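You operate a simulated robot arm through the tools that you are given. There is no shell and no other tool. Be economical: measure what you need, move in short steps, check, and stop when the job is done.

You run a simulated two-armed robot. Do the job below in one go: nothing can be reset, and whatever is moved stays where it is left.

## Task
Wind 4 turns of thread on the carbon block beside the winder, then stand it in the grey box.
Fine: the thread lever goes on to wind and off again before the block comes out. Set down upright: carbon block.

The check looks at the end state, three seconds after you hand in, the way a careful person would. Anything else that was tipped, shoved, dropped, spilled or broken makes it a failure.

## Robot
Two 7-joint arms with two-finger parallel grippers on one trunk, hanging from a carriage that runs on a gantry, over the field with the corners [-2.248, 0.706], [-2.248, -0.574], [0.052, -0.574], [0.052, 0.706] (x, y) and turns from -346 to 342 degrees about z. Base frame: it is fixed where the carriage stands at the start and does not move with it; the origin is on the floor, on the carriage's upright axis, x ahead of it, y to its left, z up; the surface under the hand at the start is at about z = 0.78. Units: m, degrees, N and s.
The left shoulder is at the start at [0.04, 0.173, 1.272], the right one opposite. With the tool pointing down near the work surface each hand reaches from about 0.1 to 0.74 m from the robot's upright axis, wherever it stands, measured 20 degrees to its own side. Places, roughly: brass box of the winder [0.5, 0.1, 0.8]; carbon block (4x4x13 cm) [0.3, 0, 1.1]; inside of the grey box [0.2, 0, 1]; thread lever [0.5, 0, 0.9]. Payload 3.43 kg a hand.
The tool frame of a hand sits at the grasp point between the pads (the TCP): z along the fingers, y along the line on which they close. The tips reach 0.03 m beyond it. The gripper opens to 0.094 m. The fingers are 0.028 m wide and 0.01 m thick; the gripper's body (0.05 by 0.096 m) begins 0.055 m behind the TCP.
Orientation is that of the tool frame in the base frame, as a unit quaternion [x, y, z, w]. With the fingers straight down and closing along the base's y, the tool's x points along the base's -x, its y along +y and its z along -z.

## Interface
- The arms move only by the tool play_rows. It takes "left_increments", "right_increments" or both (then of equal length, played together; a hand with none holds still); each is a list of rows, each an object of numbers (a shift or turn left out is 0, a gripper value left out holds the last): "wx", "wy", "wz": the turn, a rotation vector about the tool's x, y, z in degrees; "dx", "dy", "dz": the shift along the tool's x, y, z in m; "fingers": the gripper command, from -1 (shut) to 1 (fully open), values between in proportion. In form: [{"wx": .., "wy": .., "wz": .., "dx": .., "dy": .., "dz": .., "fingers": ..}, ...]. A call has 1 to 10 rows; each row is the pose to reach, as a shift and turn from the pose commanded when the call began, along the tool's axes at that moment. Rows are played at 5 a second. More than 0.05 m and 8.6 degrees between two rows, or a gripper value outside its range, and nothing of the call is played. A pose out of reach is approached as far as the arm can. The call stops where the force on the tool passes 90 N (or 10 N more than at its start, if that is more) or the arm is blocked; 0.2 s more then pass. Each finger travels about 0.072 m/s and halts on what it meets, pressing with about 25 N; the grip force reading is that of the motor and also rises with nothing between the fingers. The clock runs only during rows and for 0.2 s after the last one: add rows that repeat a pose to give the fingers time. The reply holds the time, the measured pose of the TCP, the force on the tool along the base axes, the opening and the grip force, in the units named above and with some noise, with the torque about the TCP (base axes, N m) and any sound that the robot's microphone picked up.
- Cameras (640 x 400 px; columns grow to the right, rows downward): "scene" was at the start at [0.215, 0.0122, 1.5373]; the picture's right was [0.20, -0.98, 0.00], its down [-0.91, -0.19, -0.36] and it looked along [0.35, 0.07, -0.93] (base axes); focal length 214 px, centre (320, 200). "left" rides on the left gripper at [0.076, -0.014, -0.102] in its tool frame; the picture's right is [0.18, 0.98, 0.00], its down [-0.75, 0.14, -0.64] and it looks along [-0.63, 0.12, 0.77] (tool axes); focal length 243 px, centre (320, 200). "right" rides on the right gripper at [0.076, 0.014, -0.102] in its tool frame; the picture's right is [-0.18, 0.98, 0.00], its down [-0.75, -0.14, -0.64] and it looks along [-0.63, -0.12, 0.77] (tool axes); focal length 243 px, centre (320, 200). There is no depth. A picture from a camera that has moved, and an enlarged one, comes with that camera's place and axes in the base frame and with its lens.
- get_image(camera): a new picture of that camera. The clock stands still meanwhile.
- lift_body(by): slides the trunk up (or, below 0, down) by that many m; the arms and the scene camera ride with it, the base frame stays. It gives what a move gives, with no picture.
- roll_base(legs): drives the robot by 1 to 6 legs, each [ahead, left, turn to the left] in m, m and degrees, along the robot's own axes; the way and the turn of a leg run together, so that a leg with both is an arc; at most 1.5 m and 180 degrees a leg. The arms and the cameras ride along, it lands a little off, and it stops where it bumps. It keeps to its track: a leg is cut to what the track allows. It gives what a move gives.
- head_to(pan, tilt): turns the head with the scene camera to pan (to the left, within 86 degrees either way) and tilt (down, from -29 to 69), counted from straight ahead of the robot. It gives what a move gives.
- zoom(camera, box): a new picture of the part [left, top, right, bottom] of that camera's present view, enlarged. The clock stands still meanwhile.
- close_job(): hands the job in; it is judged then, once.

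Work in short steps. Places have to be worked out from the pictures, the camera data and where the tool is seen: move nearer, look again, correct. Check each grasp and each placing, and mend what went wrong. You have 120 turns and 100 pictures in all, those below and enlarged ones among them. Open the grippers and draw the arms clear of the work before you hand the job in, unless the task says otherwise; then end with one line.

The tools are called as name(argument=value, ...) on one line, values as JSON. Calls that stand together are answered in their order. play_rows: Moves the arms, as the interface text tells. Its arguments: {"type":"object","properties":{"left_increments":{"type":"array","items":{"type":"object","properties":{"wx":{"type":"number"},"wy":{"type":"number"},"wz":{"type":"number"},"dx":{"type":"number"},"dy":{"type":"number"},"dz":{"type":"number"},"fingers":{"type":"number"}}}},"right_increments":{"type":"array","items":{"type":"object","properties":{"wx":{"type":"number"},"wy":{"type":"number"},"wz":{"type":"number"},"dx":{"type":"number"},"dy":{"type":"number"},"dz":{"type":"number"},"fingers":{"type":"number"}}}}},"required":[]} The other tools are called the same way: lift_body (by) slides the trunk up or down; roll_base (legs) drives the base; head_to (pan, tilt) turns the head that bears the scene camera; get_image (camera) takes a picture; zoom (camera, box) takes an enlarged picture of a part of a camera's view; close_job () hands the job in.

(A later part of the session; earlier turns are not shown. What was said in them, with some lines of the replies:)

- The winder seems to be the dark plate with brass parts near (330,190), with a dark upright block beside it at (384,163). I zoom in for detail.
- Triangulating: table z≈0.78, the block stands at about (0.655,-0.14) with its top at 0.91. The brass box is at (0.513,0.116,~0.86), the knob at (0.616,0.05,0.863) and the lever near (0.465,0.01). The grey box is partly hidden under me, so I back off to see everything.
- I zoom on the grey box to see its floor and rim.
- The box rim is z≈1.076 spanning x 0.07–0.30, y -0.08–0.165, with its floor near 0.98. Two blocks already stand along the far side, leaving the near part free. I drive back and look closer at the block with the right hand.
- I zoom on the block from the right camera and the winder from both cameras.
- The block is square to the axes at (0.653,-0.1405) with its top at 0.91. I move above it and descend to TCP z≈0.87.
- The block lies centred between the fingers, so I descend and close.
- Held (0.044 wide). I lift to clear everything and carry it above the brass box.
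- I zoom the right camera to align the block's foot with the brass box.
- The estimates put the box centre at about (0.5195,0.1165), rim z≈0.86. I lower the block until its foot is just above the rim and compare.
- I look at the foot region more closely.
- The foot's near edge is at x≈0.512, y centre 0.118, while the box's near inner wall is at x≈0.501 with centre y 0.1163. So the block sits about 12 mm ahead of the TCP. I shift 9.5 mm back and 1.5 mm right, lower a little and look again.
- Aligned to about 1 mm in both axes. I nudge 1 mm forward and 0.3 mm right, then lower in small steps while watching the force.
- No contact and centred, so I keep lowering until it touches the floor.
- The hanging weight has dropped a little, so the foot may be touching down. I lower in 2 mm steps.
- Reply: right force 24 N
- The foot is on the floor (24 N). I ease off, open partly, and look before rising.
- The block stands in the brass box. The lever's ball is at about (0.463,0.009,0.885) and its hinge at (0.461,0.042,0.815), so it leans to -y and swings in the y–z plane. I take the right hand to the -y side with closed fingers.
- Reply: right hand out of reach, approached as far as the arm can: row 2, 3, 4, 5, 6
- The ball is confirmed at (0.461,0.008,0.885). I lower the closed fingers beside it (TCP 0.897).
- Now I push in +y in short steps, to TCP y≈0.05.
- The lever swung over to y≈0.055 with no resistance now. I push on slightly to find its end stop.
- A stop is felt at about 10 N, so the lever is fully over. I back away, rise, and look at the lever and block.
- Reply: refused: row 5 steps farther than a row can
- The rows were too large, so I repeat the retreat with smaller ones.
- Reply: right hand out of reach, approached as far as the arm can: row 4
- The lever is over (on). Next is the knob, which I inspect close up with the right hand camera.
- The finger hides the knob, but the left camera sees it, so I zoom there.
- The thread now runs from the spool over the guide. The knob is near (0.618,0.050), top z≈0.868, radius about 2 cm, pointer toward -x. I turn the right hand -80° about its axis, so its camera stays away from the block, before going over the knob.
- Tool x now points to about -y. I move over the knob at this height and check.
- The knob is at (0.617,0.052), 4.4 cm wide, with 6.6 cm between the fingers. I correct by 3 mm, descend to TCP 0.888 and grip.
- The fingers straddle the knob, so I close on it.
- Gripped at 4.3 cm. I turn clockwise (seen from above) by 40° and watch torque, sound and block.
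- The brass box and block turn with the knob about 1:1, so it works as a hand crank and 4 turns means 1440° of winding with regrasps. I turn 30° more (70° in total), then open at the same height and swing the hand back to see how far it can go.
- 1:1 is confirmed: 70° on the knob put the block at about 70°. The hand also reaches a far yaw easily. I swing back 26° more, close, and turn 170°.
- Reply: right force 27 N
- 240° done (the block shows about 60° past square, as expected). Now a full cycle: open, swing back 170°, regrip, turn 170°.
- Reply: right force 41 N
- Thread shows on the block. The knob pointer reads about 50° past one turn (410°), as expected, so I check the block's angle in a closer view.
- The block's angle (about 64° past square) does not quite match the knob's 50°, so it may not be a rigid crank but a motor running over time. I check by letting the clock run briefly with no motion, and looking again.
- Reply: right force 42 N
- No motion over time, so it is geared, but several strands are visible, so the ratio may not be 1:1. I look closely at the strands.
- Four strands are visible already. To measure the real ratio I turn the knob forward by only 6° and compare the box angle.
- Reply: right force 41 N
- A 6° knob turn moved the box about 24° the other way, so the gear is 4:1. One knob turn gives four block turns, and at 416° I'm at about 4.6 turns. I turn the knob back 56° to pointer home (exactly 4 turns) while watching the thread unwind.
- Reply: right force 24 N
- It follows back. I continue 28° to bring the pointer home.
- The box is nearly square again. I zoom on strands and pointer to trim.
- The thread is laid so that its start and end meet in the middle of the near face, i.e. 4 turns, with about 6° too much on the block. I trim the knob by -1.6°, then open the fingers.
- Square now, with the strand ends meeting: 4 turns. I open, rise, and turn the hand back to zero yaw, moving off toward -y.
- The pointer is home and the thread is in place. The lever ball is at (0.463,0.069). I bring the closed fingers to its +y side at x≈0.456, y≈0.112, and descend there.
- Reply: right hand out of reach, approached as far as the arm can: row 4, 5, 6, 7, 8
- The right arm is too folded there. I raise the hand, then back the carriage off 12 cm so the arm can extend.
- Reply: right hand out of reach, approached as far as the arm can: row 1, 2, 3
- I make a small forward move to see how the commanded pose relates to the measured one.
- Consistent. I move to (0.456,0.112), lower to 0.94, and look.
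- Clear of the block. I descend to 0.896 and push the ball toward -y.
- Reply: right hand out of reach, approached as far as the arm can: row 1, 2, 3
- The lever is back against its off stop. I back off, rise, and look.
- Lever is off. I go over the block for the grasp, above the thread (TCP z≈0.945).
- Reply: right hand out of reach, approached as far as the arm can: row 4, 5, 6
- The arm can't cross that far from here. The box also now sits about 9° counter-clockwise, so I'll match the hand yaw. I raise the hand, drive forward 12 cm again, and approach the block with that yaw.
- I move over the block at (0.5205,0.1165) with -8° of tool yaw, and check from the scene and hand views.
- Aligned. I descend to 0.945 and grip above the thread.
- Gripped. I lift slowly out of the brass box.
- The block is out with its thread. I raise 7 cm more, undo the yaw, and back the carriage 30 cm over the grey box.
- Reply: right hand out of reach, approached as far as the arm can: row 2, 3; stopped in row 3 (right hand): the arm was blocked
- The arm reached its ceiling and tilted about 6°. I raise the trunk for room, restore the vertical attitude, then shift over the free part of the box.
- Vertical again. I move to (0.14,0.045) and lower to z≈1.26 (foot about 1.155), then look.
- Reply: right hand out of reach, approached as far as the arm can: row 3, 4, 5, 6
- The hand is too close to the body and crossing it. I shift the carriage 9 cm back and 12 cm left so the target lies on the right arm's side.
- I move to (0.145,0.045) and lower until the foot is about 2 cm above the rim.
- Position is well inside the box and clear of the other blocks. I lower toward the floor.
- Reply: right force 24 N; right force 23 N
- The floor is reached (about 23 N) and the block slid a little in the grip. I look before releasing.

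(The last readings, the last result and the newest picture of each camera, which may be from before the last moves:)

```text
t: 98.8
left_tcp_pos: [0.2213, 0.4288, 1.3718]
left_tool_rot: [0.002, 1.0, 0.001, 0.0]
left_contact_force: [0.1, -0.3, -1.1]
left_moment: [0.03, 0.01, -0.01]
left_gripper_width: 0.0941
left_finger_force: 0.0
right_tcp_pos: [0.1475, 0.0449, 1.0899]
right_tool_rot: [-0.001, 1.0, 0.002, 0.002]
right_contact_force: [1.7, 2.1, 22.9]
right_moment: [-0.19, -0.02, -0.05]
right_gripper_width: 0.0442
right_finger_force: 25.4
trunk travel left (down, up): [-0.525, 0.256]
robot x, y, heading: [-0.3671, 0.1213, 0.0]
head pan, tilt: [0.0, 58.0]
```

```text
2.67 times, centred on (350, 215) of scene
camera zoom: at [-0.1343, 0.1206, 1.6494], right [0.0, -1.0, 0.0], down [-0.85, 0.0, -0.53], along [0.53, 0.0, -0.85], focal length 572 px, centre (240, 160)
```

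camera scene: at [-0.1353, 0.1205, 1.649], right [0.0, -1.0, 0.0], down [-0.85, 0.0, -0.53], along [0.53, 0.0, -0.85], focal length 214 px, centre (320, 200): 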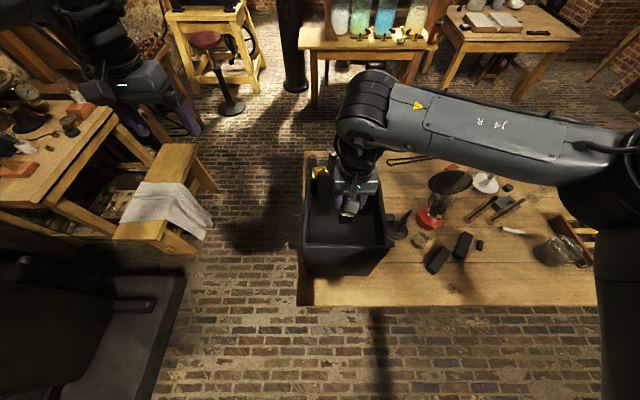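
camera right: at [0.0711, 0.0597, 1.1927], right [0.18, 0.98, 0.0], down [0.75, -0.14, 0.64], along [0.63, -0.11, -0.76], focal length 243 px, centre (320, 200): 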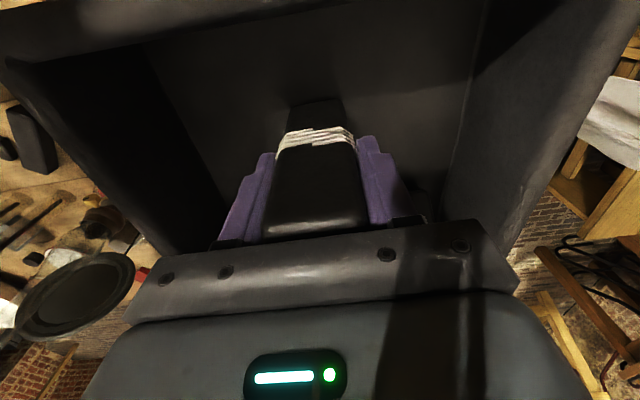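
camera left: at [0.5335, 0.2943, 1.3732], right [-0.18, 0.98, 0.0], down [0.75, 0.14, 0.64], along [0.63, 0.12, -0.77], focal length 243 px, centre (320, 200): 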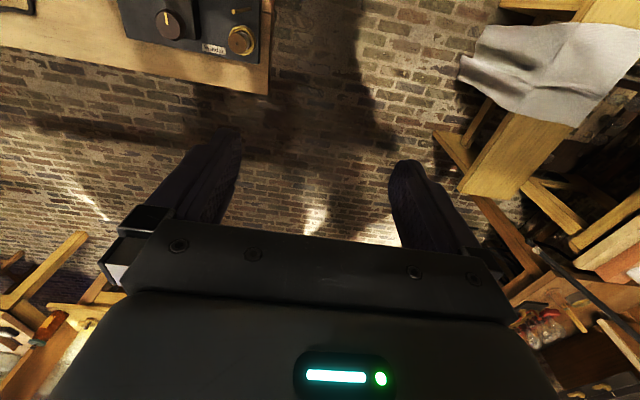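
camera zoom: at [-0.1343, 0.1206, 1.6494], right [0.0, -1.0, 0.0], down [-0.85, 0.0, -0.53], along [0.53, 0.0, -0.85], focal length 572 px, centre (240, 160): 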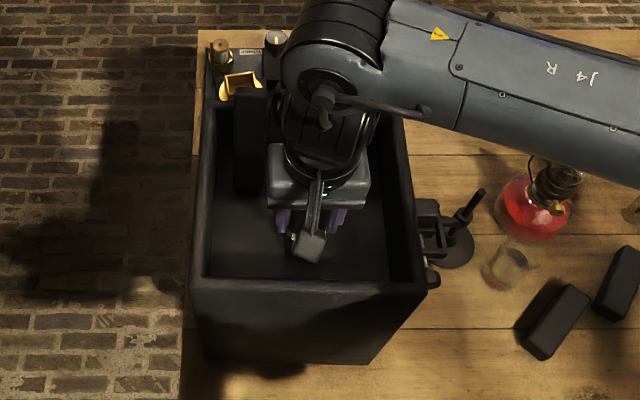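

The block stands on the floor of the box. I relieve the pressure by 4 mm, open partly, and rise straight up.

play_rows(right_increments=[{"dz": -0.004}, {"dz": -0.004, "fingers": 0.3}, {"dz": -0.004, "fingers": 0.5}, {"dz": -0.004, "fingers": 0.5}, {"dz": -0.004, "fingers": 0.5}])

play_rows(right_increments=[{"dz": -0.03}, {"dz": -0.06}, {"dz": -0.1}, {"dz": -0.14}, {"dz": -0.18}])

get_image(camera="right")

```text
t: 100.0
left_tcp_pos: [0.2191, 0.4289, 1.3707]
left_tool_rot: [0.001, 1.0, -0.001, 0.0]
left_contact_force: [-0.3, 0.2, 0.2]
left_moment: [0.01, -0.02, -0.01]
left_gripper_width: 0.0938
left_finger_force: 0.0
right_tcp_pos: [0.1455, 0.0459, 1.0935]
right_tool_rot: [-0.001, 1.0, 0.002, 0.001]
right_contact_force: [0.6, 0.2, -0.4]
right_moment: [0.01, -0.03, -0.01]
right_gripper_width: 0.0704
right_finger_force: 0.0
trunk travel left (down, up): [-0.525, 0.256]
robot x, y, heading: [-0.3572, 0.1218, 0.0]
head pan, tilt: [0.0, 58.0]
```

```text
t: 101.2
left_tcp_pos: [0.2204, 0.4293, 1.3714]
left_tool_rot: [0.001, 1.0, 0.0, 0.0]
left_contact_force: [0.0, 0.6, 0.0]
left_moment: [0.0, -0.01, 0.05]
left_gripper_width: 0.0938
left_finger_force: 0.1
right_tcp_pos: [0.1446, 0.0452, 1.274]
right_tool_rot: [0.0, 1.0, 0.001, 0.0]
right_contact_force: [1.3, -0.7, 0.3]
right_moment: [-0.02, 0.0, 0.01]
right_gripper_width: 0.0703
right_finger_force: 0.0
trunk travel left (down, up): [-0.525, 0.256]
robot x, y, heading: [-0.365, 0.1193, -0.2]
head pan, tilt: [0.0, 58.0]
```

```text
6 pictures are left
camera right: at [0.0691, 0.0604, 1.3758], right [0.18, 0.98, 0.0], down [0.75, -0.14, 0.64], along [0.63, -0.12, -0.77], focal length 243 px, centre (320, 200)
```

right: 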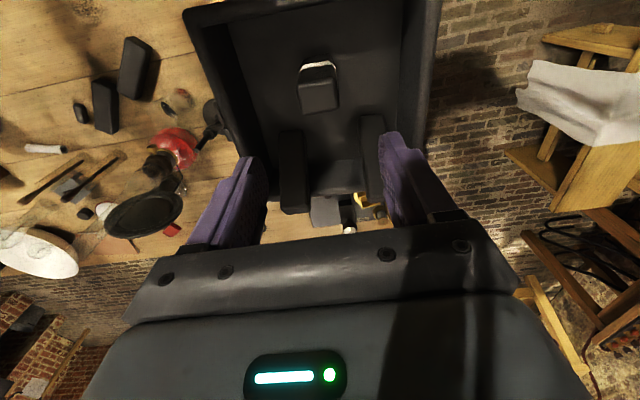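

The block stands upright in the box beside the two others. I draw the right arm away to its own side and take a last look.

play_rows(right_increments=[{"dy": -0.04, "fingers": 1}, {"dy": -0.08}, {"dy": -0.12}, {"dy": -0.16}, {"dy": -0.2}])

zoom(camera="scene", box=[280, 130, 420, 290])

get_image(camera="scene")

```text
t: 102.4
left_tcp_pos: [0.2203, 0.4291, 1.3705]
left_tool_rot: [0.001, 1.0, 0.0, 0.0]
left_contact_force: [1.0, 0.7, 1.0]
left_moment: [-0.01, 0.0, 0.03]
left_gripper_width: 0.0942
left_finger_force: 0.1
right_tcp_pos: [0.1451, -0.1531, 1.2725]
right_tool_rot: [-0.002, 1.0, 0.001, 0.001]
right_contact_force: [-0.1, 0.0, 0.3]
right_moment: [-0.01, 0.02, -0.01]
right_gripper_width: 0.0941
right_finger_force: 0.0
trunk travel left (down, up): [-0.525, 0.256]
robot x, y, heading: [-0.3636, 0.1203, -0.4]
head pan, tilt: [0.0, 58.0]
```

```text
2.50 times, centred on (350, 210) of scene
camera zoom: at [-0.1353, 0.1204, 1.649], right [0.0, -1.0, 0.0], down [-0.85, 0.0, -0.53], along [0.53, 0.0, -0.85], focal length 536 px, centre (245, 175)
```

zoom: 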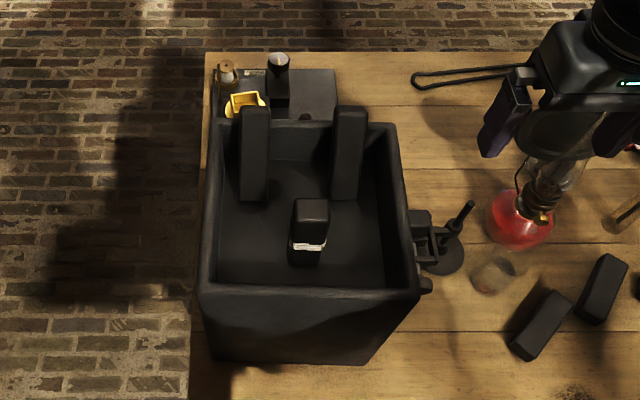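

```text
4 pictures are left
camera scene: at [-0.1353, 0.1204, 1.649], right [0.0, -1.0, 0.0], down [-0.85, 0.0, -0.53], along [0.53, 0.0, -0.85], focal length 214 px, centre (320, 200)
```

scene: 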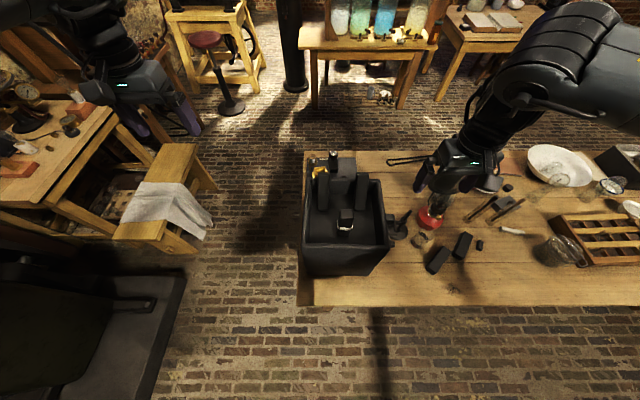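

The block stands upright with its thread on, the lever is off, the grippers are open, and the arms are clear. I hand in.

close_job()

```text
The job is handed in.
```

The carbon block has about 4 turns of thread on it (I judge 4.03) and stands upright in the grey box. I wound past 4 turns to about 4.6 and turned the knob back; the thread lever went on, then off before the block came out.
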